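You operate a simulated robot arm through the tools that you are given. There is no shell and no other tool. Be economical: measure what you need, move in short steps, check, and stop when the job is done.

You run a simulated two-armed robot. Do the job below in one go: nothing can be reset, and whatever is moved stays where it is left.

Task
On the long beige table top, fold the blue cloth in half, so that it is half as long.

The check looks at the end state, three seconds after you hand in, the way a careful person would. Anything else that was tipped, shoved, dropped, spilled or broken makes it a failure. Flat cloth is picked up by pressing the open fingertips on it (5 to 10 N) and closing them slowly along it; thin cloth reads only 2 to 8 mm in the jaws.

Robot
Two 7-joint arms with two-finger parallel grippers on one trunk, on a base that drives. Base frame: it is fixed to the floor where the robot stands at the start and does not move with it; the origin is under the middle of the robot, x ahead of it, y to its left, z up. Lengths are in m, angles in degrees, forces in N, time in s.
The left shoulder is at the start at [0.07, 0.163, 1.12], the right one opposite. Places, roughly: long beige table top [0.6, -0.5, 0.8]. Payload 3.43 kg a hand.
The tool frame of a hand sits at the grasp point between the pads (the TCP): z along the fingers, y along the line on which they close. The tips reach 0.034 m beyond it. Largest opening 0.128 m; finger width 0.024, thickness 0.012; the body of the gripper, 0.048 by 0.13 m, starts 0.096 m behind the TCP.
Orientation is that of the tool frame in the base frame, as a unit quaternion [x, y, z, w]. With the fingers straight down and closing along the base's y, the tool's x points along the base's -x, its y along +y and its z along -z.

Tools
- The arms move only by the tool move_arm. It takes "left_commands", "right_commands" or both (then of equal length, played together; a hand with none holds still); each is a list of rows, each a list of 6 numbers: the shift along the base's x, y, z in units of 50 mm (1.0 is 50 mm), then the turn, a rotation vector about the base's x, y, z in units of 6 degrees (1.0 is 6 degrees). In form: [[tx, ty, tz, ax, ay, az], ...]. A call has 1 to 20 rows; each row shifts and turns the commanded pose from where the row before left it. "left_hand" and "right_hand" are, for a hand that has rows, the opening in per cent of the stroke, from 0 (shut) to 100 (fully open), set as the call begins (left out, the last holds). A call with a number of a shift or a turn outside -1 to 1 is refused whole. Each row takes 0.2 s and may step no farther than 0.05 m and 8.6 degrees from the row before; otherwise, or with a gripper value out of range, the whole call is refused. Where a pose cannot be reached the arm comes as near as it can. A force on the tool above 40 N (or 10 N above the force at the start of the call, whichever is more), or a blocked arm, ends the call early, and 0.2 s more pass. Each finger travels about 0.153 m/s and halts on what it meets, pressing with about 21 N; the grip force reading is that of the motor and also rises with nothing between the fingers. The clock runs only during rows and for 0.2 s after the last one: add rows that do not move to give the fingers time. The reply holds the time, the measured pose of the TCP, the force on the tool along the base axes, the opening and the grip force, in the units named above and with some noise, and new pictures: "views" is both (left out), scene, wrist or none (wrist: the cameras of the hands that moved).
- Cameras (640 x 400 px; columns grow to the right, rows downward): "scene" is now at [0.1305, -0.0051, 1.343]; the picture's right is [0.02, -1.00, 0.00], its down [-0.73, -0.01, -0.68] and it looks along [0.68, 0.01, -0.73] (base axes); focal length 286 px, centre (320, 200). "left" rides on the left gripper at [0.076, 0.011, -0.16] in its tool frame; the picture's right is [-0.15, 0.99, 0.00], its down [-0.88, -0.13, -0.46] and it looks along [-0.45, -0.07, 0.89] (tool axes); focal length 234 px, centre (320, 200). "right" rides on the right gripper at [0.076, -0.011, -0.16] in its tool frame; the picture's right is [0.15, 0.99, 0.00], its down [-0.88, 0.13, -0.46] and it looks along [-0.45, 0.07, 0.89] (tool axes); focal length 234 px, centre (320, 200). There is no depth. A picture from a camera that has moved, and an enlarged one, comes with that camera's place and axes in the base frame and with its lens. The place of the scene camera against the robot may be out by one fixed shift of up to 0.018 m in any direction.
- raise_lower(by): slides the trunk up (or, below 0, down) by that many m; the arms and the scene camera ride with it, the base frame stays. It gives what a move gives, with no picture.
- base_move(legs): drives the robot by 1 to 6 legs, each [ahead, left, turn to the left] in m, m and degrees, along the robot's own axes; the way and the turn of a leg run together, so that a leg with both is an arc; at most 1.5 m and 180 degrees a leg. The arms and the cameras ride along, it lands a little off, and it stops where it bumps. It gives what a move gives, and a new picture of the scene camera.
- pan_tilt(pan, tilt): turns the head with the scene camera to pan (to the left, within 86 degrees either way) and tilt (down, from -29 to 69), counted from straight ahead of the robot. It gives what a move gives, and a new picture of the scene camera.
- close_up(camera, box): a new picture of the part [left, top, right, bottom] of that camera's present view, enlarged. The clock stands still meanwhile.
- hand_in(): hands the job in; it is judged then, once.

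Work in short steps. Places have to be worked out from the pictures, the camera data and where the tool is seen: move nearer, look again, correct. Check each grasp and each placing, and mend what went wrong. You have 120 turns and 170 pictures in all, those below and enlarged ones among them. Open the grippers and draw the arms clear of the work before you hand the job in, unless the task says otherwise; then end with one line.

The tools are called after "Call:" as a command line: name --argument value ..., lists and objects as JSON in quotes. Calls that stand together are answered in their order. move_arm: Moves the arms, as the interface text tells. Its arguments: {"type":"object","properties":{"left_commands":{"type":"array"},"left_hand":{"type":"number"},"right_commands":{"type":"array"},"right_hand":{"type":"number"},"views":{"type":"string","enum":["both","scene","wrist","none"]}},"required":[]} The other tools are called the same way: raise_lower (by) slides the trunk up or down; base_move (legs) drives the base; pan_tilt (pan, tilt) turns the head that bears the scene camera; close_up (camera, box) takes an enlarged picture of a part of a camera's view; hand_in () hands the job in.

At the start:

```text
time_s: 0.0
left_eef_pos: [0.6365, 0.2863, 1.0456]
left_tool_rot: [0.0, 1.0, 0.0, 0.0]
left_force: [-0.4, 0.4, -0.4]
left_finger_gap: 0.1277
left_finger_force: 0.1
right_eef_pos: [0.6939, -0.2837, 1.0455]
right_tool_rot: [0.0, 1.0, 0.0, -0.001]
right_force: [0.5, -0.5, 0.0]
right_finger_gap: 0.1279
right_finger_force: 0.1
trunk travel left (down, up): [-0.6, 0.34]
robot x, y, heading: [-0.0002, -0.0023, 0.3]
head pan, tilt: [1.1, 46.8]
```

scene: 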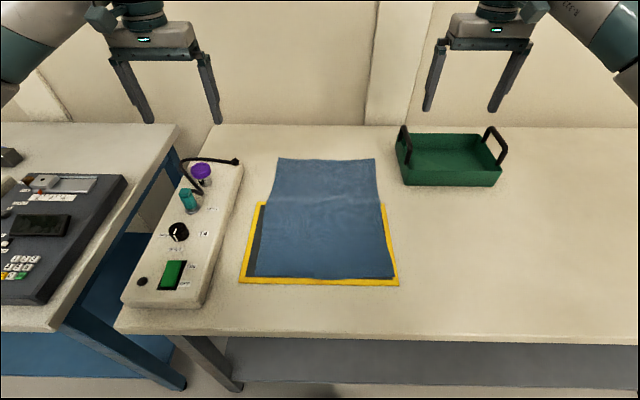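
right: 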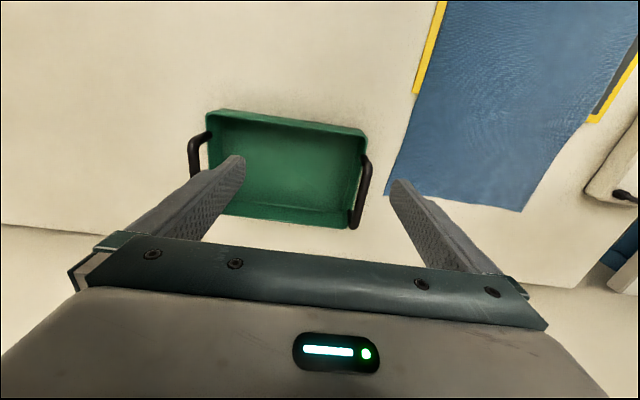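
left: 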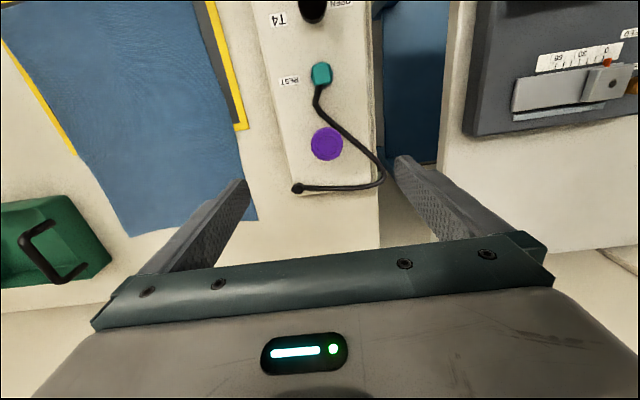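

I judge the cloth to be about 0.43 m (x, 0.44–0.87) by 0.31 m (y, -0.17–0.15), its near half lying over a yellow-edged mat. I look closer at it first.

Call:
close_up --camera "scene" --box '[220, 140, 420, 300]'

```text
2.50 times, centred on (320, 220) of scene
camera zoom: at [0.1305, -0.0051, 1.343], right [0.02, -1.0, 0.0], down [-0.73, -0.01, -0.68], along [0.68, 0.01, -0.73], focal length 716 px, centre (320, 150)
```

zoom: 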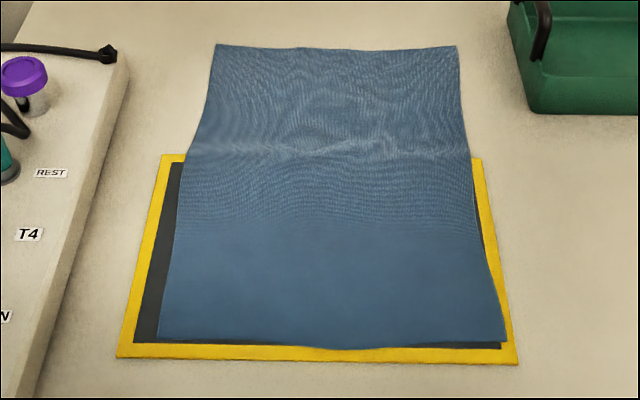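

The far half lies on the bare table, so I'll fold the far edge over onto the near one. The far edge is at the limit of my reach, so I check the space in front of the base for driving a little ahead.

Call:
pan_tilt --pan 0 --tilt 69

```text
time_s: 0.9
left_eef_pos: [0.6375, 0.2864, 1.047]
left_tool_rot: [-0.001, 1.0, -0.001, 0.0]
left_force: [-0.3, -0.5, 0.3]
left_finger_gap: 0.128
left_finger_force: 0.1
right_eef_pos: [0.6946, -0.2827, 1.0459]
right_tool_rot: [0.0, 1.0, 0.0, -0.001]
right_force: [0.3, -0.5, 0.2]
right_finger_gap: 0.1279
right_finger_force: 0.1
trunk travel left (down, up): [-0.6, 0.34]
robot x, y, heading: [0.0007, 0.0032, -0.2]
head pan, tilt: [0.0, 68.8]
camera scene: at [0.1067, -0.0067, 1.3168], right [0.0, -1.0, 0.0], down [-0.93, 0.0, -0.36], along [0.36, 0.0, -0.93], focal length 286 px, centre (320, 200)
```

scene: 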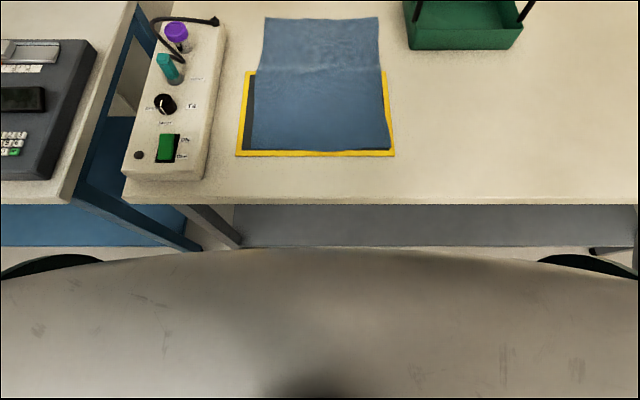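

The base front looks nearly at the table's lower shelf, so I won't drive. I bring the head back and move both hands above the far corners (left about [0.84, 0.115], right about [0.84, -0.135]) at safe height, with the fingers partly closed.

Call:
pan_tilt --pan 0 --tilt 47

Call:
move_arm --left_commands '[[0.8, -0.684, -0.4, 0, 0, 0], [0.8, -0.684, -0.4, 0, 0, 0], [0.8, -0.684, -0.4, 0, 0, 0], [0.8, -0.684, -0.4, 0, 0, 0], [0.8, -0.684, -0.4, 0, 0, 0], [0, 0, 0, 0, 0, 0], [0, 0, 0, 0, 0, 0]]' --right_commands '[[0.58, 0.59, -0.4, 0, 0, 0], [0.58, 0.59, -0.4, 0, 0, 0], [0.58, 0.59, -0.4, 0, 0, 0], [0.58, 0.59, -0.4, 0, 0, 0], [0.58, 0.59, -0.4, 0, 0, 0], [0, 0, 0, 0, 0, 0], [0, 0, 0, 0, 0, 0]]' --left_hand 30 --right_hand 30

```text
time_s: 1.7
left_eef_pos: [0.6382, 0.286, 1.0462]
left_tool_rot: [-0.001, 1.0, -0.001, 0.0]
left_force: [-0.1, 0.5, -0.2]
left_finger_gap: 0.1278
left_finger_force: 0.0
right_eef_pos: [0.6952, -0.2825, 1.0453]
right_tool_rot: [0.0, 1.0, 0.001, 0.0]
right_force: [-0.2, 0.0, 0.6]
right_finger_gap: 0.1278
right_finger_force: 0.0
trunk travel left (down, up): [-0.6, 0.34]
robot x, y, heading: [0.0035, -0.0016, 0.0]
head pan, tilt: [0.0, 47.0]
camera scene: at [0.1303, -0.0067, 1.3427], right [0.0, -1.0, 0.0], down [-0.73, 0.0, -0.68], along [0.68, 0.0, -0.73], focal length 286 px, centre (320, 200)
```

scene: 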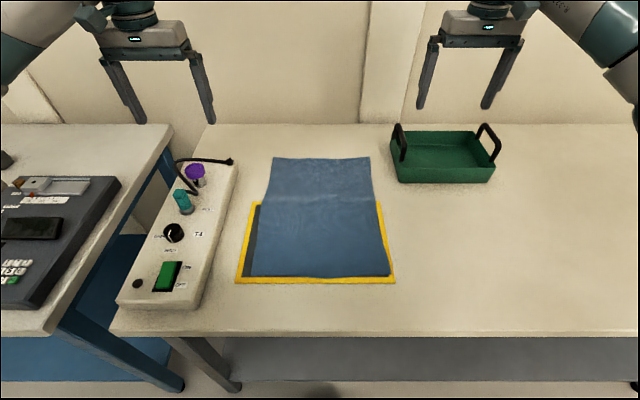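

```text
refused: row 1 steps farther than a row can; nothing moved
```

The step was too long, so I split the same move into 7 rows.

Call:
move_arm --left_commands '[[0.57, -0.489, -0.286, 0, 0, 0], [0.57, -0.489, -0.286, 0, 0, 0], [0.57, -0.489, -0.286, 0, 0, 0], [0.57, -0.489, -0.286, 0, 0, 0], [0.57, -0.489, -0.286, 0, 0, 0], [0.57, -0.489, -0.286, 0, 0, 0], [0.57, -0.489, -0.286, 0, 0, 0], [0, 0, 0, 0, 0, 0], [0, 0, 0, 0, 0, 0]]' --right_commands '[[0.414, 0.421, -0.286, 0, 0, 0], [0.414, 0.421, -0.286, 0, 0, 0], [0.414, 0.421, -0.286, 0, 0, 0], [0.414, 0.421, -0.286, 0, 0, 0], [0.414, 0.421, -0.286, 0, 0, 0], [0.414, 0.421, -0.286, 0, 0, 0], [0.414, 0.421, -0.286, 0, 0, 0], [0, 0, 0, 0, 0, 0], [0, 0, 0, 0, 0, 0]]' --left_hand 30 --right_hand 30

```text
time_s: 3.7
left_eef_pos: [0.8267, 0.1208, 0.9461]
left_tool_rot: [0.001, 1.0, 0.0, 0.0]
left_force: [-0.2, -0.8, -0.1]
left_finger_gap: 0.0385
left_finger_force: 0.0
left hand out of reach, approached as far as the arm can: row 7
right_eef_pos: [0.8284, -0.1384, 0.9416]
right_tool_rot: [0.0, 1.0, 0.0, 0.0]
right_force: [-0.2, -0.6, -0.5]
right_finger_gap: 0.0384
right_finger_force: 0.1
right hand out of reach, approached as far as the arm can: row 7
trunk travel left (down, up): [-0.6, 0.34]
robot x, y, heading: [0.0004, -0.0013, 0.0]
head pan, tilt: [0.0, 47.0]
camera scene: at [0.13, -0.0076, 1.3428], right [0.0, -1.0, 0.0], down [-0.73, 0.0, -0.68], along [0.68, 0.0, -0.73], focal length 286 px, centre (320, 200)
camera right: at [0.7539, -0.1503, 1.1001], right [-0.15, 0.99, 0.0], down [0.88, 0.13, 0.46], along [0.45, 0.07, -0.89], focal length 234 px, centre (320, 200)
camera left: at [0.7504, 0.133, 1.1058], right [0.15, 0.99, 0.0], down [0.88, -0.13, 0.46], along [0.45, -0.07, -0.89], focal length 234 px, centre (320, 200)
```

scene: 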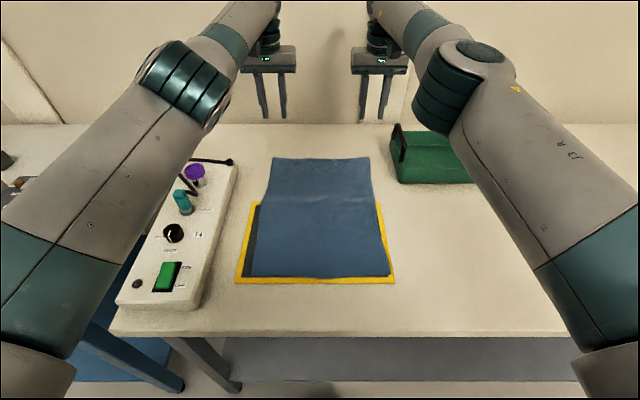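
right: 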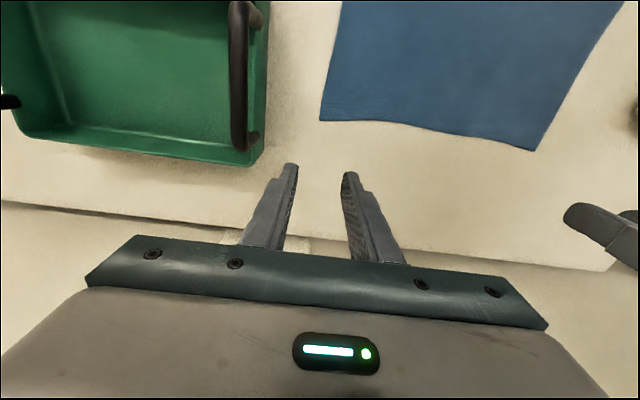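
left: 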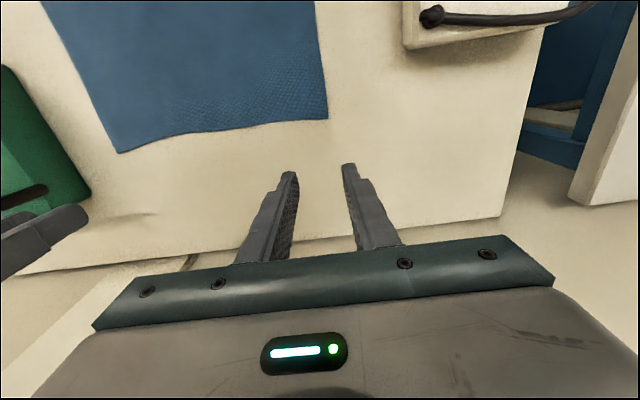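

Using both wrist cameras against the scene view, the table top fits z≈0.80. That puts the far corners at about right (0.797, -0.144) and left (0.794, 0.138), within reach. I move back and down to hover over the edge.

Call:
move_arm --left_commands '[[-0.5, -0.1, -0.35, 0, 0, 0], [-0.5, -0.1, -0.35, 0, 0, 0], [0, 0, -0.3, 0, 0, 0], [0, 0, 0, 0, 0, 0], [0, 0, 0, 0, 0, 0]]' --right_commands '[[-0.5, 0.2, -0.35, 0, 0, 0], [-0.5, 0.2, -0.35, 0, 0, 0], [0, 0, -0.3, 0, 0, 0], [0, 0, 0, 0, 0, 0], [0, 0, 0, 0, 0, 0]]'

```text
time_s: 4.9
left_eef_pos: [0.7764, 0.1103, 0.8949]
left_tool_rot: [-0.001, 1.0, 0.0, 0.001]
left_force: [-0.7, -0.3, 0.3]
left_finger_gap: 0.0384
left_finger_force: 0.0
right_eef_pos: [0.7771, -0.1191, 0.8932]
right_tool_rot: [0.0, 1.0, 0.0, 0.0]
right_force: [0.4, 0.0, 0.4]
right_finger_gap: 0.0385
right_finger_force: 0.0
trunk travel left (down, up): [-0.6, 0.34]
robot x, y, heading: [-0.0031, -0.0022, 0.2]
head pan, tilt: [0.0, 47.0]
camera scene: at [0.1306, -0.0067, 1.3427], right [0.0, -1.0, 0.0], down [-0.73, 0.0, -0.68], along [0.68, 0.0, -0.73], focal length 286 px, centre (320, 200)
camera right: at [0.7022, -0.1298, 1.0524], right [-0.15, 0.99, 0.0], down [0.88, 0.13, 0.46], along [0.45, 0.07, -0.89], focal length 234 px, centre (320, 200)
camera left: at [0.7012, 0.1218, 1.0553], right [0.14, 0.99, 0.0], down [0.88, -0.13, 0.46], along [0.45, -0.07, -0.89], focal length 234 px, centre (320, 200)
```

scene: 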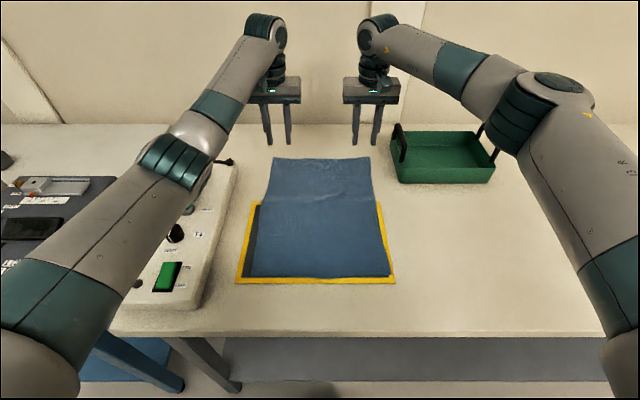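
right: 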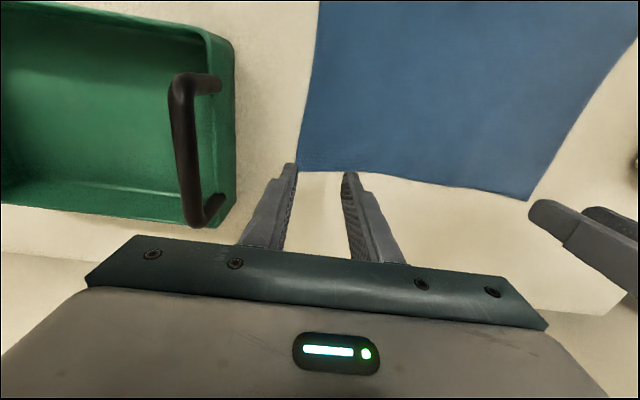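
left: 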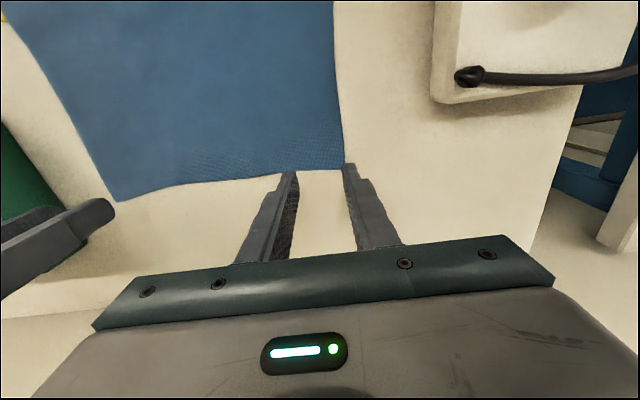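

The corners are confirmed at right (0.798, -0.140) and left (0.792, 0.136) with the table at z≈0.80. I shift slightly to straddle the edge strip and come down to about 10 mm above it.

Call:
move_arm --left_commands '[[0.08, -0.06, -0.4, 0, 0, 0], [0, 0, -0.4, 0, 0, 0], [0, 0, -0.2, 0, 0, 0], [0, 0, 0, 0, 0, 0]]' --right_commands '[[0.14, 0.12, -0.4, 0, 0, 0], [0, 0, -0.4, 0, 0, 0], [0, 0, -0.18, 0, 0, 0], [0, 0, 0, 0, 0, 0]]'

```text
time_s: 5.9
left_eef_pos: [0.7823, 0.1049, 0.8462]
left_tool_rot: [-0.001, 1.0, 0.001, -0.001]
left_force: [1.1, 0.4, 0.1]
left_finger_gap: 0.0384
left_finger_force: 0.0
right_eef_pos: [0.7863, -0.1135, 0.8442]
right_tool_rot: [0.0, 1.0, 0.0, 0.0]
right_force: [-1.0, -0.2, -0.2]
right_finger_gap: 0.0385
right_finger_force: 0.1
trunk travel left (down, up): [-0.6, 0.34]
robot x, y, heading: [0.003, -0.0005, 0.1]
head pan, tilt: [0.0, 47.0]
camera scene: at [0.1304, -0.0068, 1.3427], right [0.0, -1.0, 0.0], down [-0.73, 0.0, -0.68], along [0.68, 0.0, -0.73], focal length 286 px, centre (320, 200)
camera right: at [0.7118, -0.1234, 1.0031], right [-0.15, 0.99, 0.0], down [0.88, 0.13, 0.46], along [0.45, 0.07, -0.89], focal length 234 px, centre (320, 200)
camera left: at [0.7071, 0.1168, 1.0068], right [0.15, 0.99, 0.0], down [0.88, -0.13, 0.46], along [0.45, -0.07, -0.89], focal length 234 px, centre (320, 200)
```

scene: 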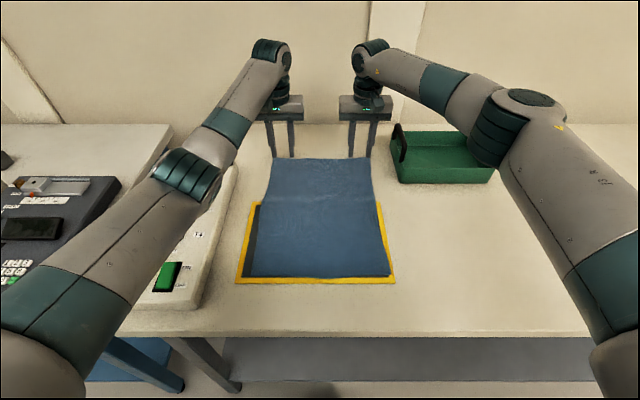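
right: 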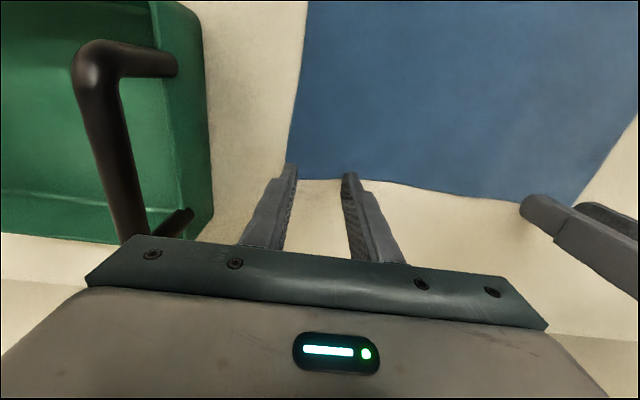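
left: 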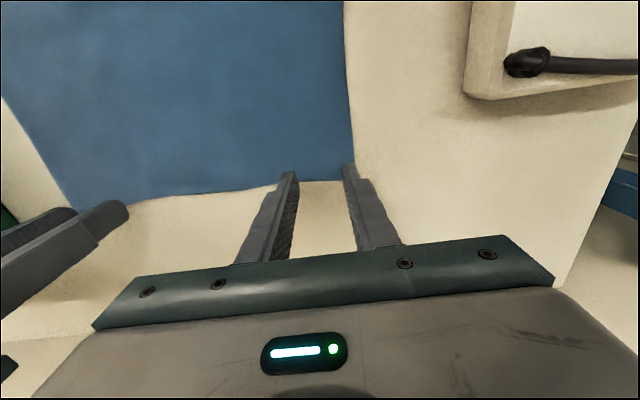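

The edge is at x≈0.793 with the tips about 10 mm above it. I move 4 mm back and lower until contact.

Call:
move_arm --left_commands '[[-0.05, 0.02, -0.05, 0, 0, 0], [0, 0, -0.05, 0, 0, 0], [0, 0, -0.05, 0, 0, 0], [0, 0, -0.04, 0, 0, 0], [0, 0, 0, 0, 0, 0]]' --right_commands '[[-0.08, 0, -0.05, 0, 0, 0], [0, 0, -0.05, 0, 0, 0], [0, 0, -0.05, 0, 0, 0], [0, 0, 0, 0, 0, 0], [0, 0, 0, 0, 0, 0]]' --views "none"

```text
time_s: 7.1
left_eef_pos: [0.7802, 0.1078, 0.8351]
left_tool_rot: [-0.001, 1.0, 0.0, 0.0]
left_force: [-0.4, -0.4, -0.4]
left_finger_gap: 0.0384
left_finger_force: 0.0
right_eef_pos: [0.7822, -0.1123, 0.8392]
right_tool_rot: [-0.001, 1.0, 0.0, 0.0]
right_force: [0.0, -0.1, -0.3]
right_finger_gap: 0.0383
right_finger_force: 0.0
trunk travel left (down, up): [-0.6, 0.34]
robot x, y, heading: [-0.0023, 0.0005, -0.2]
head pan, tilt: [0.0, 47.0]
```

No contact yet, so I lower on.

Call:
move_arm --left_commands '[[0, 0, -0.03, 0, 0, 0], [0, 0, -0.03, 0, 0, 0], [0, 0, 0, 0, 0, 0]]' --right_commands '[[0, 0, -0.06, 0, 0, 0], [0, 0, -0.06, 0, 0, 0], [0, 0, 0, 0, 0, 0]]' --views "none"

```text
time_s: 7.9
left_eef_pos: [0.7794, 0.1064, 0.835]
left_tool_rot: [-0.001, 1.0, 0.0, 0.001]
left_force: [2.2, 1.1, 13.2]
left_finger_gap: 0.0387
left_finger_force: 0.1
right_eef_pos: [0.7812, -0.1127, 0.8351]
right_tool_rot: [-0.001, 1.0, 0.0, 0.002]
right_force: [2.0, -0.2, 10.2]
right_finger_gap: 0.0386
right_finger_force: 0.1
trunk travel left (down, up): [-0.6, 0.34]
robot x, y, heading: [-0.0029, -0.0014, -0.3]
head pan, tilt: [0.0, 47.0]
```

Both hands are in contact at TCP z≈0.835, with 13 N and 10 N. I ease off slightly and start closing slowly.

Call:
move_arm --left_commands '[[0, 0, -0.0, 0, 0, 0], [0, 0, 0.02, 0, 0, 0]]' --right_commands '[[0, 0, 0, 0, 0, 0], [0, 0, 0.01, 0, 0, 0]]' --left_hand 24 --right_hand 24 --views "none"

Call:
move_arm --left_commands '[[0, 0, 0, 0, 0, 0]]' --right_commands '[[0, 0, 0, 0, 0, 0]]' --left_hand 18 --right_hand 18 --views "wrist"

```text
time_s: 8.5
left_eef_pos: [0.7777, 0.1068, 0.8353]
left_tool_rot: [0.0, 1.0, 0.0, 0.001]
left_force: [0.8, -1.7, 9.7]
left_finger_gap: 0.0303
left_finger_force: 0.0
right_eef_pos: [0.7794, -0.1122, 0.8355]
right_tool_rot: [-0.001, 1.0, 0.0, 0.002]
right_force: [-0.7, 2.3, 14.3]
right_finger_gap: 0.0298
right_finger_force: 0.0
trunk travel left (down, up): [-0.6, 0.34]
robot x, y, heading: [-0.0025, 0.0002, 0.0]
head pan, tilt: [0.0, 47.0]
```

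```text
time_s: 8.9
left_eef_pos: [0.7772, 0.1071, 0.8358]
left_tool_rot: [-0.001, 1.0, 0.0, 0.001]
left_force: [1.4, -0.3, 8.4]
left_finger_gap: 0.0224
left_finger_force: 0.2
right_eef_pos: [0.7797, -0.1125, 0.836]
right_tool_rot: [0.0, 1.0, 0.0, 0.002]
right_force: [0.3, 1.4, 15.5]
right_finger_gap: 0.022
right_finger_force: 0.0
trunk travel left (down, up): [-0.6, 0.34]
robot x, y, heading: [0.0014, -0.0019, -0.0]
head pan, tilt: [0.0, 47.0]
camera right: at [0.7043, -0.1226, 0.994], right [-0.15, 0.99, 0.0], down [0.88, 0.13, 0.46], along [0.45, 0.07, -0.89], focal length 234 px, centre (320, 200)
camera left: at [0.7023, 0.1193, 0.9954], right [0.15, 0.99, 0.0], down [0.88, -0.13, 0.46], along [0.45, -0.07, -0.89], focal length 234 px, centre (320, 200)
```

right: 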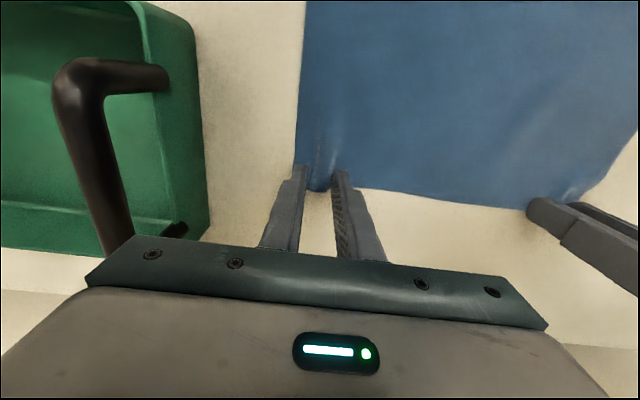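
left: 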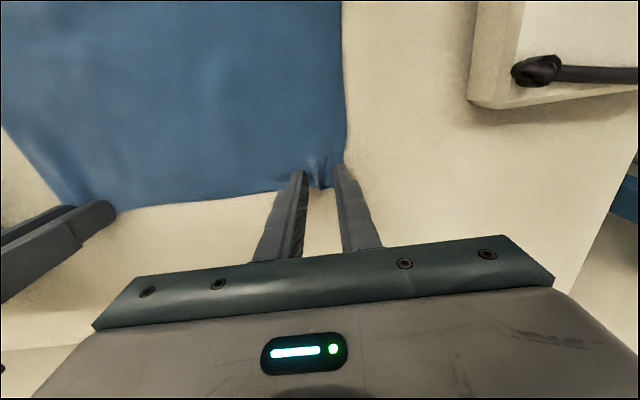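

The cloth is gathering between the fingers on both sides. I ease the right hand up a touch and keep closing in small steps.

Call:
move_arm --left_commands '[[0, 0, 0, 0, 0, 0]]' --right_commands '[[0, 0, 0.02, 0, 0, 0]]' --left_hand 12 --right_hand 12 --views "none"

Call:
move_arm --left_commands '[[0, 0, 0, 0, 0, 0]]' --right_commands '[[0, 0, 0, 0, 0, 0]]' --left_hand 6 --right_hand 6 --views "none"

Call:
move_arm --left_commands '[[0, 0, 0, 0, 0, 0], [0, 0, 0, 0, 0, 0]]' --right_commands '[[0, 0, 0, 0, 0, 0], [0, 0, 0, 0, 0, 0]]' --left_hand 0 --right_hand 0 --views "wrist"

```text
time_s: 9.3
left_eef_pos: [0.778, 0.1077, 0.8349]
left_tool_rot: [-0.001, 1.0, 0.0, 0.001]
left_force: [-0.7, -2.3, 6.7]
left_finger_gap: 0.0155
left_finger_force: 0.0
right_eef_pos: [0.7796, -0.1117, 0.8357]
right_tool_rot: [0.0, 1.0, 0.0, 0.001]
right_force: [-1.8, 3.1, 15.7]
right_finger_gap: 0.0145
right_finger_force: 0.0
trunk travel left (down, up): [-0.6, 0.34]
robot x, y, heading: [0.0015, 0.0009, 0.3]
head pan, tilt: [0.0, 47.0]
```

```text
time_s: 9.7
left_eef_pos: [0.7788, 0.1075, 0.8359]
left_tool_rot: [-0.001, 1.0, 0.0, 0.001]
left_force: [-0.8, -0.1, 8.3]
left_finger_gap: 0.0082
left_finger_force: 0.9
right_eef_pos: [0.7803, -0.1119, 0.8363]
right_tool_rot: [0.001, 1.0, 0.0, 0.001]
right_force: [0.3, 3.7, 14.3]
right_finger_gap: 0.0093
right_finger_force: 1.2
trunk travel left (down, up): [-0.6, 0.34]
robot x, y, heading: [0.0025, -0.0019, -0.3]
head pan, tilt: [0.0, 47.0]
```

```text
time_s: 10.3
left_eef_pos: [0.7781, 0.1068, 0.8364]
left_tool_rot: [-0.001, 1.0, 0.0, 0.001]
left_force: [-0.5, -0.7, 10.8]
left_finger_gap: 0.0
left_finger_force: 21.2
right_eef_pos: [0.7803, -0.1131, 0.8354]
right_tool_rot: [0.0, 1.0, 0.0, 0.001]
right_force: [-0.9, 1.9, 12.3]
right_finger_gap: 0.0075
right_finger_force: 21.5
trunk travel left (down, up): [-0.6, 0.34]
robot x, y, heading: [-0.0014, -0.0044, 0.1]
head pan, tilt: [0.0, 47.0]
camera right: at [0.7051, -0.123, 0.9941], right [-0.15, 0.99, 0.0], down [0.88, 0.13, 0.46], along [0.45, 0.07, -0.89], focal length 234 px, centre (320, 200)
camera left: at [0.7026, 0.1195, 0.9959], right [0.14, 0.99, 0.0], down [0.88, -0.13, 0.46], along [0.45, -0.07, -0.89], focal length 234 px, centre (320, 200)
```

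right: 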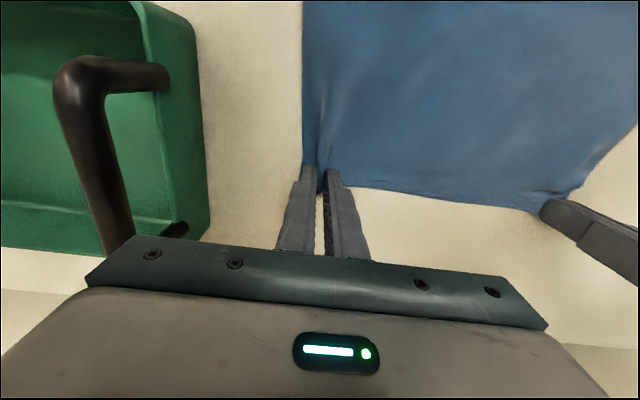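
left: 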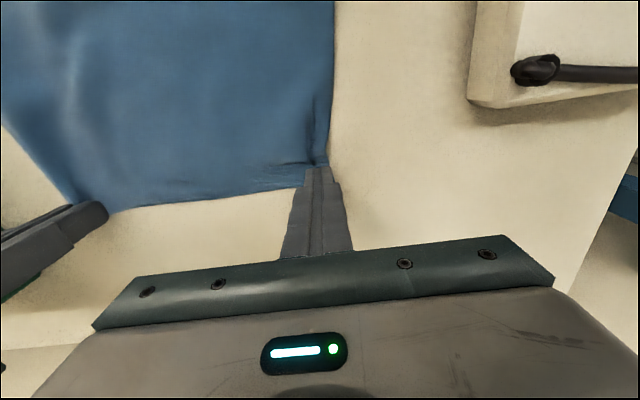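

The right hand holds the cloth (7.5 mm) but the left slipped out to 0. I lift the left, open it, shift 10 mm inward in y and 8 mm in x, and press again.

Call:
move_arm --left_commands '[[0, 0, 0.1, 0, 0, 0], [0, 0, 0.1, 0, 0, 0], [-0.1, -0.1, 0, 0, 0, 0], [-0.08, -0.1, 0, 0, 0, 0], [0, 0, 0, 0, 0, 0]]' --views "none"

Call:
move_arm --left_commands '[[0, 0, 0, 0, 0, 0], [0, 0, 0, 0, 0, 0], [0, 0, -0.08, 0, 0, 0], [0, 0, -0.08, 0, 0, 0], [0, 0, -0.04, 0, 0, 0], [0, 0, 0, 0, 0, 0]]' --left_hand 32 --views "wrist"

```text
time_s: 11.5
left_eef_pos: [0.7697, 0.097, 0.8465]
left_tool_rot: [-0.001, 1.0, 0.0, 0.0]
left_force: [0.6, -0.8, -0.5]
left_finger_gap: 0.0
left_finger_force: 21.4
right_eef_pos: [0.7814, -0.1133, 0.8346]
right_tool_rot: [0.0, 1.0, 0.0, 0.001]
right_force: [-3.6, -1.6, 17.6]
right_finger_gap: 0.0075
right_finger_force: 20.6
trunk travel left (down, up): [-0.6, 0.34]
robot x, y, heading: [-0.0028, 0.0, 0.0]
head pan, tilt: [0.0, 47.0]
```

```text
time_s: 12.9
left_eef_pos: [0.7703, 0.0973, 0.8352]
left_tool_rot: [-0.001, 1.0, 0.0, 0.001]
left_force: [0.6, -0.1, 0.2]
left_finger_gap: 0.0412
left_finger_force: 0.1
right_eef_pos: [0.7804, -0.112, 0.8348]
right_tool_rot: [0.0, 1.0, 0.0, 0.001]
right_force: [-0.2, -2.6, 19.7]
right_finger_gap: 0.0069
right_finger_force: 21.0
trunk travel left (down, up): [-0.6, 0.34]
robot x, y, heading: [-0.0019, 0.0001, -0.3]
head pan, tilt: [0.0, 47.0]
camera left: at [0.6931, 0.1094, 0.9956], right [0.15, 0.99, 0.0], down [0.88, -0.13, 0.46], along [0.45, -0.07, -0.89], focal length 234 px, centre (320, 200)
```

left: 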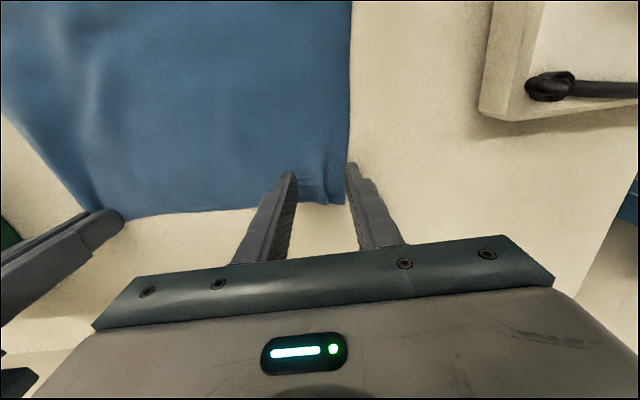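

The outer finger sits right on the cloth's side edge (y≈0.121). I shift another 8 mm inward, then press.

Call:
move_arm --left_commands '[[0, 0, 0.06, 0, 0, 0], [0, -0.17, 0, 0, 0, 0], [0, 0, -0.06, 0, 0, 0], [0, 0, -0.04, 0, 0, 0], [0, 0, 0, 0, 0, 0]]' --views "none"

```text
time_s: 14.1
left_eef_pos: [0.77, 0.0901, 0.8357]
left_tool_rot: [0.0, 1.0, 0.0, 0.001]
left_force: [1.3, -0.7, 7.9]
left_finger_gap: 0.0409
left_finger_force: 0.0
right_eef_pos: [0.781, -0.113, 0.8356]
right_tool_rot: [-0.001, 1.0, 0.0, 0.0]
right_force: [1.0, -2.4, 17.1]
right_finger_gap: 0.0071
right_finger_force: 20.9
trunk travel left (down, up): [-0.6, 0.34]
robot x, y, heading: [0.0002, -0.0022, 0.1]
head pan, tilt: [0.0, 47.0]
```

Contact is 8 N. I add a little press (the right hand's grasp worked at about 14 N) and close slowly.

Call:
move_arm --left_commands '[[0, 0, -0.02, 0, 0, 0]]' --left_hand 26 --views "none"

Call:
move_arm --left_commands '[[0, 0, 0, 0, 0, 0]]' --left_hand 20 --views "none"

Call:
move_arm --left_commands '[[0, 0, 0, 0, 0, 0]]' --left_hand 14 --views "none"

Call:
move_arm --left_commands '[[0, 0, 0, 0, 0, 0]]' --left_hand 8 --views "wrist"

```text
time_s: 14.5
left_eef_pos: [0.768, 0.0886, 0.8349]
left_tool_rot: [0.0, 1.0, 0.0, 0.003]
left_force: [-1.7, -2.4, 17.9]
left_finger_gap: 0.0321
left_finger_force: 0.1
right_eef_pos: [0.7793, -0.1138, 0.8357]
right_tool_rot: [0.0, 1.0, 0.0, 0.002]
right_force: [3.3, -0.6, 11.0]
right_finger_gap: 0.0072
right_finger_force: 21.0
trunk travel left (down, up): [-0.6, 0.34]
robot x, y, heading: [-0.0013, -0.001, -0.0]
head pan, tilt: [0.0, 47.0]
```

```text
time_s: 14.9
left_eef_pos: [0.7694, 0.0878, 0.8354]
left_tool_rot: [0.0, 1.0, 0.0, 0.003]
left_force: [1.6, -2.2, 22.8]
left_finger_gap: 0.0242
left_finger_force: 0.0
right_eef_pos: [0.7805, -0.1118, 0.8348]
right_tool_rot: [0.0, 1.0, 0.001, 0.001]
right_force: [1.8, 0.3, 8.4]
right_finger_gap: 0.0075
right_finger_force: 21.3
trunk travel left (down, up): [-0.6, 0.34]
robot x, y, heading: [0.0029, 0.0014, -0.0]
head pan, tilt: [0.0, 47.0]
```

```text
time_s: 15.3
left_eef_pos: [0.7702, 0.0882, 0.8356]
left_tool_rot: [0.0, 1.0, 0.0, 0.003]
left_force: [1.6, -2.9, 28.5]
left_finger_gap: 0.0169
left_finger_force: 0.0
right_eef_pos: [0.7795, -0.1121, 0.835]
right_tool_rot: [0.0, 1.0, 0.0, 0.001]
right_force: [0.1, 3.2, 5.4]
right_finger_gap: 0.0076
right_finger_force: 21.5
trunk travel left (down, up): [-0.6, 0.34]
robot x, y, heading: [0.0035, 0.0019, 0.1]
head pan, tilt: [0.0, 47.0]
```

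```text
time_s: 15.7
left_eef_pos: [0.7697, 0.0887, 0.8361]
left_tool_rot: [-0.002, 1.0, 0.0, 0.003]
left_force: [2.0, -2.0, 30.3]
left_finger_gap: 0.0102
left_finger_force: 0.1
right_eef_pos: [0.7797, -0.1131, 0.8356]
right_tool_rot: [0.0, 1.0, -0.001, 0.001]
right_force: [0.1, 2.5, 2.4]
right_finger_gap: 0.0074
right_finger_force: 20.9
trunk travel left (down, up): [-0.6, 0.34]
robot x, y, heading: [-0.0004, -0.0047, 0.1]
head pan, tilt: [0.0, 47.0]
camera left: at [0.6926, 0.1004, 0.995], right [0.15, 0.99, 0.0], down [0.88, -0.13, 0.46], along [0.46, -0.07, -0.89], focal length 234 px, centre (320, 200)
```

left: 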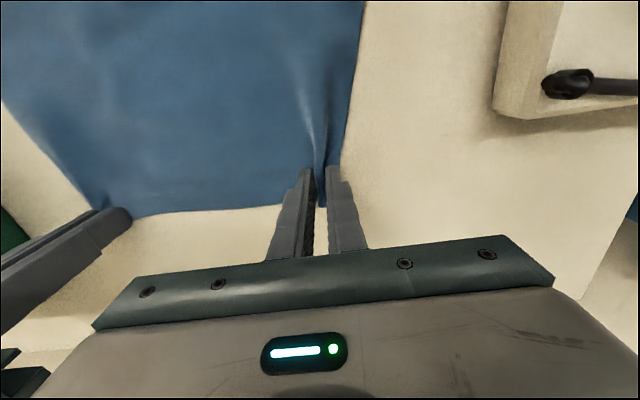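

The cloth is gathered between the left fingers. The force is at 30 N, so I close fully while easing up.

Call:
move_arm --left_commands '[[0, 0, 0.02, 0, 0, 0], [0, 0, 0, 0, 0, 0], [0, 0, 0, 0, 0, 0]]' --left_hand 0 --views "wrist"

```text
time_s: 16.5
left_eef_pos: [0.7691, 0.0887, 0.8349]
left_tool_rot: [-0.001, 1.0, 0.0, 0.001]
left_force: [2.1, 2.0, 23.3]
left_finger_gap: 0.0073
left_finger_force: 21.2
right_eef_pos: [0.7792, -0.1117, 0.8352]
right_tool_rot: [0.0, 1.0, -0.001, 0.002]
right_force: [-0.8, 2.6, 4.3]
right_finger_gap: 0.0073
right_finger_force: 20.7
trunk travel left (down, up): [-0.6, 0.34]
robot x, y, heading: [0.0029, 0.0004, -0.0]
head pan, tilt: [0.0, 47.0]
camera left: at [0.6928, 0.101, 0.9952], right [0.14, 0.99, 0.0], down [0.88, -0.13, 0.46], along [0.45, -0.07, -0.89], focal length 234 px, centre (320, 200)
```

left: 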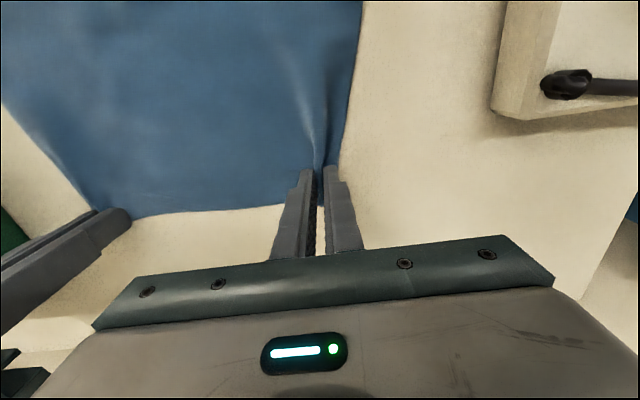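

Both hands now read 7.3 mm. I lift about 80 mm, slightly toward me, and spread the hands a little in y to take up the gather, then check the hold.

Call:
move_arm --left_commands '[[-0.02, 0, 0.2, 0, 0, 0], [-0.05, 0.04, 0.35, 0, 0, 0], [-0.1, 0.04, 0.4, 0, 0, 0], [-0.2, 0.04, 0.4, 0, 0, 0], [-0.3, 0.04, 0.4, 0, 0, 0], [0, 0, 0, 0, 0, 0]]' --right_commands '[[-0.02, 0, 0.2, 0, 0, 0], [-0.05, -0.04, 0.35, 0, 0, 0], [-0.1, -0.04, 0.4, 0, 0, 0], [-0.2, -0.04, 0.4, 0, 0, 0], [-0.3, -0.04, 0.4, 0, 0, 0], [0, 0, 0, 0, 0, 0]]'

```text
time_s: 17.9
left_eef_pos: [0.7368, 0.0947, 0.9183]
left_tool_rot: [0.002, 1.0, 0.0, -0.001]
left_force: [0.5, -24.0, 0.1]
left_finger_gap: 0.0078
left_finger_force: 20.9
right_eef_pos: [0.7489, -0.1187, 0.9189]
right_tool_rot: [-0.001, 1.0, 0.003, -0.001]
right_force: [0.5, 24.3, -0.5]
right_finger_gap: 0.0084
right_finger_force: 21.4
trunk travel left (down, up): [-0.6, 0.34]
robot x, y, heading: [0.0007, 0.0001, 0.1]
head pan, tilt: [0.0, 47.0]
camera scene: at [0.1316, -0.0068, 1.3426], right [0.0, -1.0, 0.0], down [-0.73, 0.0, -0.68], along [0.68, 0.0, -0.73], focal length 286 px, centre (320, 200)
camera right: at [0.6736, -0.1303, 1.0783], right [-0.15, 0.99, 0.0], down [0.88, 0.13, 0.45], along [0.45, 0.07, -0.89], focal length 234 px, centre (320, 200)
camera left: at [0.6616, 0.1069, 1.0778], right [0.15, 0.99, 0.0], down [0.88, -0.13, 0.45], along [0.45, -0.07, -0.89], focal length 234 px, centre (320, 200)
```

scene: 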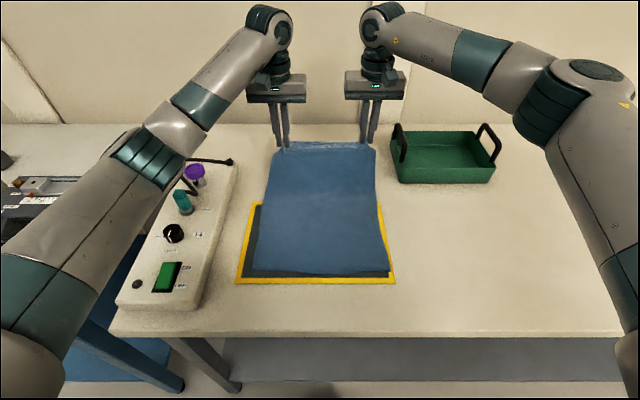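
right: 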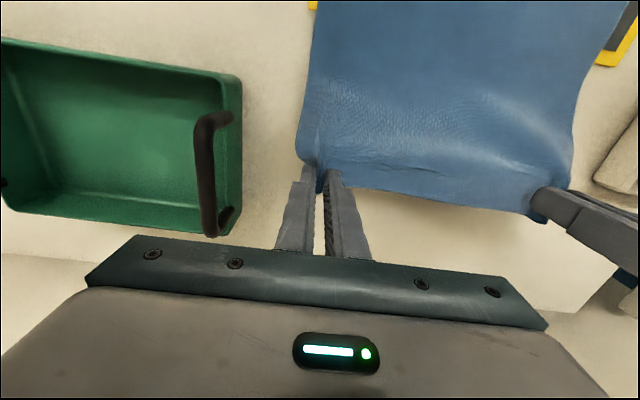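
left: 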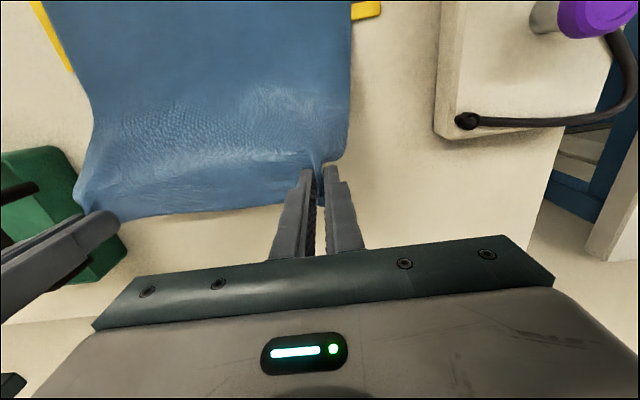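

Both hands hold, though the 24 N sideways pull is too much. I relax it and carry the edge along an arc about the fold line (x≈0.60) to the top.

Call:
move_arm --left_commands '[[-0.3, -0.08, 0.45, 0, 0, 0], [-0.4, -0.03, 0.4, 0, 0, 0], [-0.5, 0, 0.3, 0, 0, 0], [-0.5, 0, 0.2, 0, 0, 0], [-0.5, 0, 0.15, 0, 0, 0], [-0.5, 0, 0.05, 0, 0, 0], [0, 0, 0, 0, 0, 0]]' --right_commands '[[-0.34, 0.08, 0.45, 0, 0, 0], [-0.44, 0.03, 0.4, 0, 0, 0], [-0.54, 0, 0.3, 0, 0, 0], [-0.54, 0, 0.2, 0, 0, 0], [-0.54, 0, 0.15, 0, 0, 0], [-0.54, 0, 0.05, 0, 0, 0], [0, 0, 0, 0, 0, 0]]'

```text
time_s: 19.5
left_eef_pos: [0.6021, 0.0946, 0.9984]
left_tool_rot: [-0.001, 1.0, 0.0, -0.001]
left_force: [-1.0, -12.4, -1.0]
left_finger_gap: 0.0072
left_finger_force: 20.9
right_eef_pos: [0.6005, -0.1135, 0.9966]
right_tool_rot: [0.0, 1.0, -0.001, -0.002]
right_force: [0.5, 11.1, 0.4]
right_finger_gap: 0.0077
right_finger_force: 21.8
trunk travel left (down, up): [-0.6, 0.34]
robot x, y, heading: [0.0026, -0.0012, 0.2]
head pan, tilt: [0.0, 47.0]
camera scene: at [0.1312, -0.0066, 1.3426], right [0.0, -1.0, 0.0], down [-0.73, 0.0, -0.68], along [0.68, 0.0, -0.73], focal length 286 px, centre (320, 200)
camera right: at [0.5259, -0.1244, 1.1557], right [-0.15, 0.99, 0.0], down [0.88, 0.13, 0.45], along [0.45, 0.07, -0.89], focal length 234 px, centre (320, 200)
camera left: at [0.5276, 0.106, 1.1582], right [0.15, 0.99, 0.0], down [0.88, -0.13, 0.45], along [0.45, -0.07, -0.89], focal length 234 px, centre (320, 200)
```

scene: 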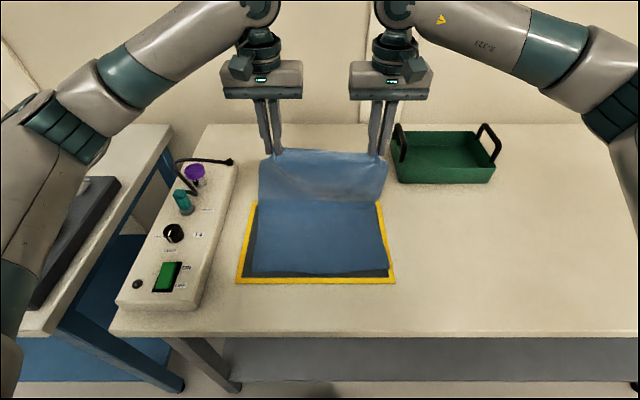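
right: 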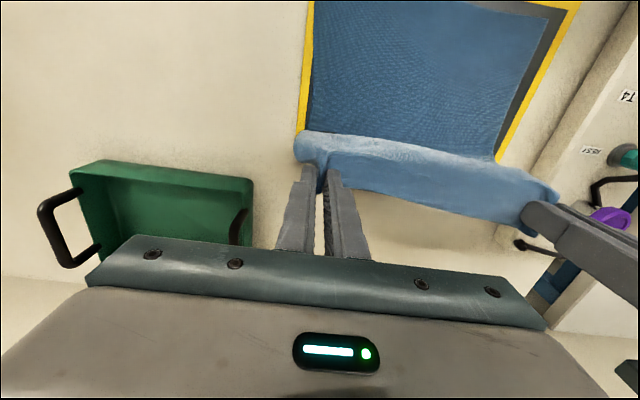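
left: 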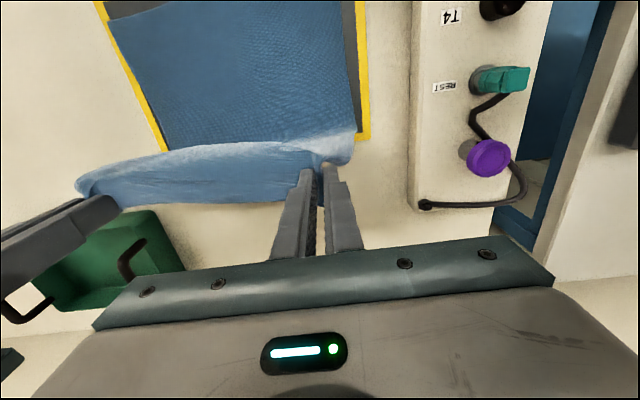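

Both grips hold and the cloth bends cleanly near the mat's far edge. I continue the arc down toward the near edge, tilting the hands (fingers pointing forward) so the edge turns over.

Call:
move_arm --left_commands '[[-0.48, -0.04, -0.05, 0, -1, 0], [-0.48, -0.04, -0.1, 0, -1, 0], [-0.48, 0, -0.2, 0, -1, 0], [-0.48, 0, -0.25, 0, -1, 0], [-0.48, 0, -0.3, 0, -1, 0], [-0.48, 0, -0.4, 0, -1, 0], [-0.48, 0, -0.42, 0, -1, 0], [0, 0, 0, 0, 0, 0]]' --right_commands '[[-0.5, 0.04, -0.05, 0, -1, 0], [-0.5, 0.04, -0.1, 0, -1, 0], [-0.5, 0, -0.2, 0, -1, 0], [-0.5, 0, -0.25, 0, -1, 0], [-0.5, 0, -0.3, 0, -1, 0], [-0.5, 0, -0.4, 0, -1, 0], [-0.5, 0, -0.42, 0, -1, 0], [0, 0, 0, 0, 0, 0]]'

```text
time_s: 21.3
left_eef_pos: [0.4763, 0.0584, 0.9086]
left_tool_rot: [-0.002, 0.933, 0.003, 0.359]
left_force: [-0.1, 4.7, -0.1]
left_finger_gap: 0.0067
left_finger_force: 20.4
left hand out of reach, approached as far as the arm can: row 6, 7
right_eef_pos: [0.4875, -0.0739, 0.9099]
right_tool_rot: [0.002, 0.934, -0.003, 0.358]
right_force: [-1.0, -4.2, 0.8]
right_finger_gap: 0.0073
right_finger_force: 21.1
right hand out of reach, approached as far as the arm can: row 6, 7
trunk travel left (down, up): [-0.6, 0.34]
robot x, y, heading: [-0.0008, 0.0011, -0.2]
head pan, tilt: [0.0, 47.0]
stopped in row 8 (left hand): the force on the tool passed its limit (the readings are from after the stop); the commanded pose is now the measured one
camera scene: at [0.1294, -0.0066, 1.3429], right [0.0, -1.0, 0.0], down [-0.73, 0.0, -0.68], along [0.68, 0.0, -0.73], focal length 286 px, centre (320, 200)
camera right: at [0.3252, -0.083, 0.9768], right [-0.1, 0.99, -0.1], down [0.35, 0.13, 0.93], along [0.93, 0.06, -0.36], focal length 234 px, centre (320, 200)
camera left: at [0.3135, 0.0689, 0.977], right [0.1, 0.99, 0.1], down [0.35, -0.13, 0.93], along [0.93, -0.06, -0.36], focal length 234 px, centre (320, 200)
```

scene: 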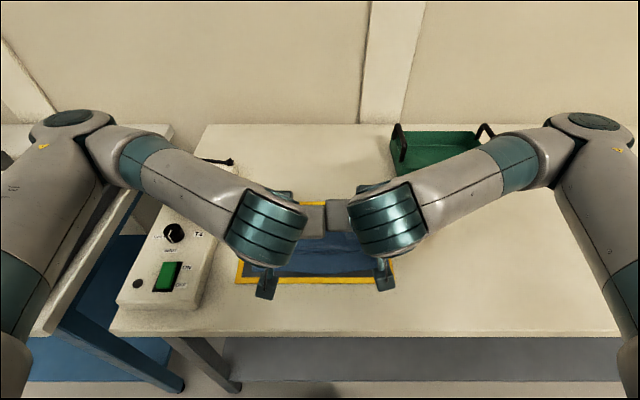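
right: 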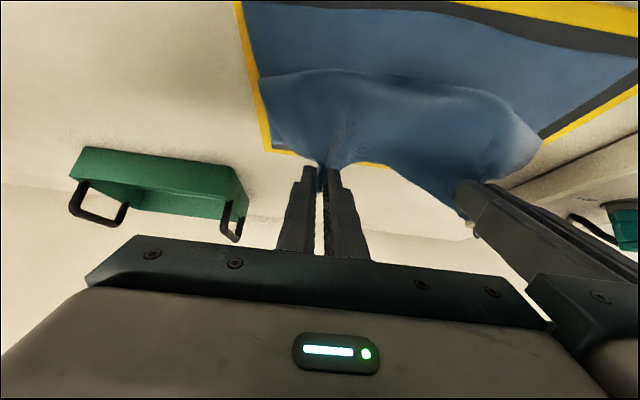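
left: 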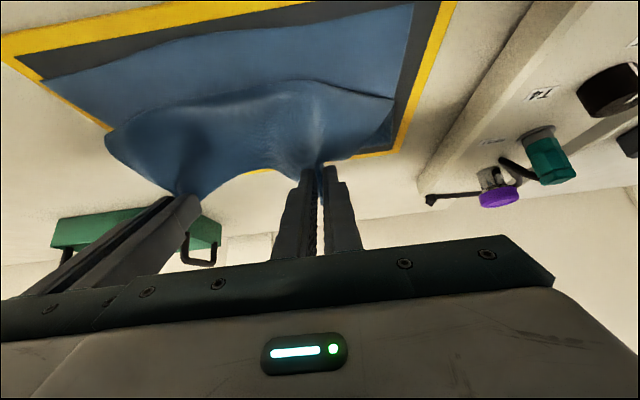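

The tilted hands hit their near reach limit and got squeezed together (y 0.058 / -0.074), but both still hold. I undo the squeeze by going up and forward, then back the base to gain reach.

Call:
move_arm --left_commands '[[0.52, 0.16, 0.25, 0, 0, 0], [0.52, 0.16, 0.25, 0, 0, 0], [0.52, 0.16, 0.25, 0, 0, 0], [0.52, 0.16, 0.25, 0, 0, 0], [0, 0, 0, 0, 0, 0], [0, 0, 0, 0, 0, 0]]' --right_commands '[[0.46, -0.18, 0.25, 0, 0, 0], [0.46, -0.18, 0.25, 0, 0, 0], [0.46, -0.18, 0.25, 0, 0, 0], [0.46, -0.18, 0.25, 0, 0, 0], [0, 0, 0, 0, 0, 0], [0, 0, 0, 0, 0, 0]]'

```text
time_s: 22.7
left_eef_pos: [0.5829, 0.0912, 0.9566]
left_tool_rot: [-0.003, 0.933, 0.004, 0.359]
left_force: [0.4, -0.2, -1.0]
left_finger_gap: 0.0063
left_finger_force: 20.6
right_eef_pos: [0.5828, -0.1053, 0.9589]
right_tool_rot: [0.002, 0.934, -0.003, 0.358]
right_force: [-0.1, 0.2, -0.8]
right_finger_gap: 0.0073
right_finger_force: 21.4
trunk travel left (down, up): [-0.6, 0.34]
robot x, y, heading: [0.0015, -0.0023, -0.0]
head pan, tilt: [0.0, 47.0]
camera scene: at [0.1305, -0.0067, 1.3427], right [0.0, -1.0, 0.0], down [-0.73, 0.0, -0.68], along [0.68, 0.0, -0.73], focal length 286 px, centre (320, 200)
camera right: at [0.4188, -0.1162, 1.026], right [-0.1, 0.99, -0.1], down [0.35, 0.13, 0.93], along [0.93, 0.06, -0.36], focal length 234 px, centre (320, 200)
camera left: at [0.4198, 0.1019, 1.0264], right [0.1, 0.99, 0.1], down [0.35, -0.13, 0.93], along [0.93, -0.06, -0.36], focal length 234 px, centre (320, 200)
```

scene: 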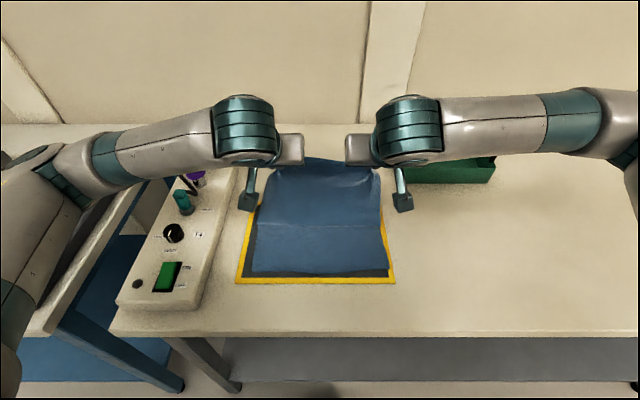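
right: 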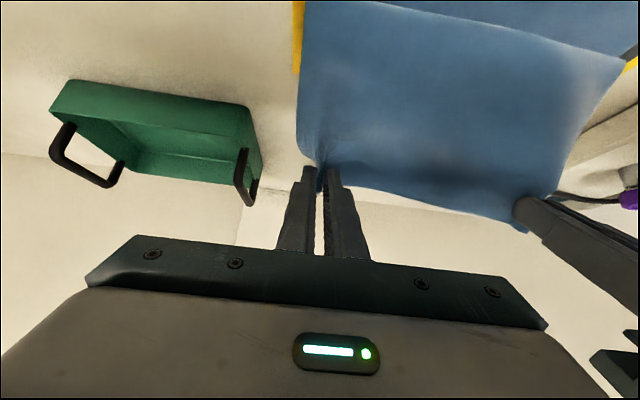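
left: 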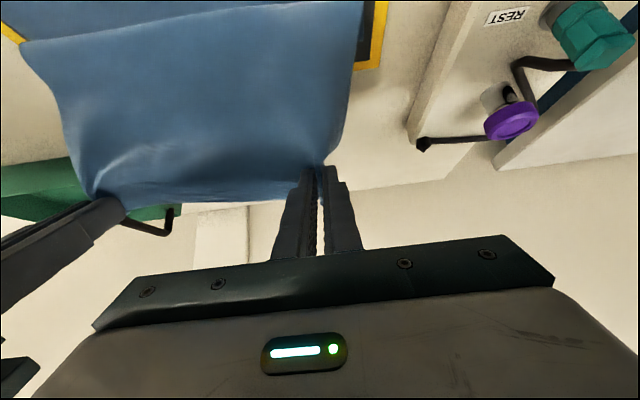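

Both grips are fine and the cloth is untwisted. I drive back 0.11 m, which also carries the edge toward the near side.

Call:
base_move --legs '[[-0.11, 0, 0]]'

```text
time_s: 23.9
left_eef_pos: [0.4737, 0.0904, 0.9588]
left_tool_rot: [0.0, 0.933, 0.002, 0.359]
left_force: [-0.7, -0.4, 0.2]
left_finger_gap: 0.0059
left_finger_force: 21.4
right_eef_pos: [0.4705, -0.1085, 0.9587]
right_tool_rot: [0.003, 0.933, -0.003, 0.359]
right_force: [-0.3, -0.8, -0.1]
right_finger_gap: 0.0073
right_finger_force: 20.9
trunk travel left (down, up): [-0.6, 0.34]
robot x, y, heading: [-0.1065, 0.0015, -0.4]
head pan, tilt: [0.0, 47.0]
camera scene: at [0.0205, -0.007, 1.3428], right [0.0, -1.0, 0.0], down [-0.73, 0.0, -0.68], along [0.68, 0.0, -0.73], focal length 286 px, centre (320, 200)
```

scene: 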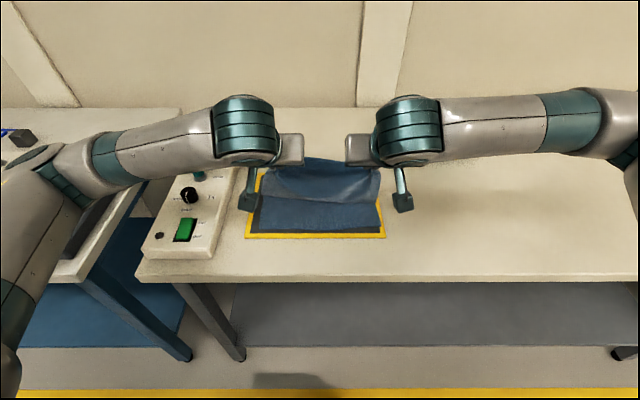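

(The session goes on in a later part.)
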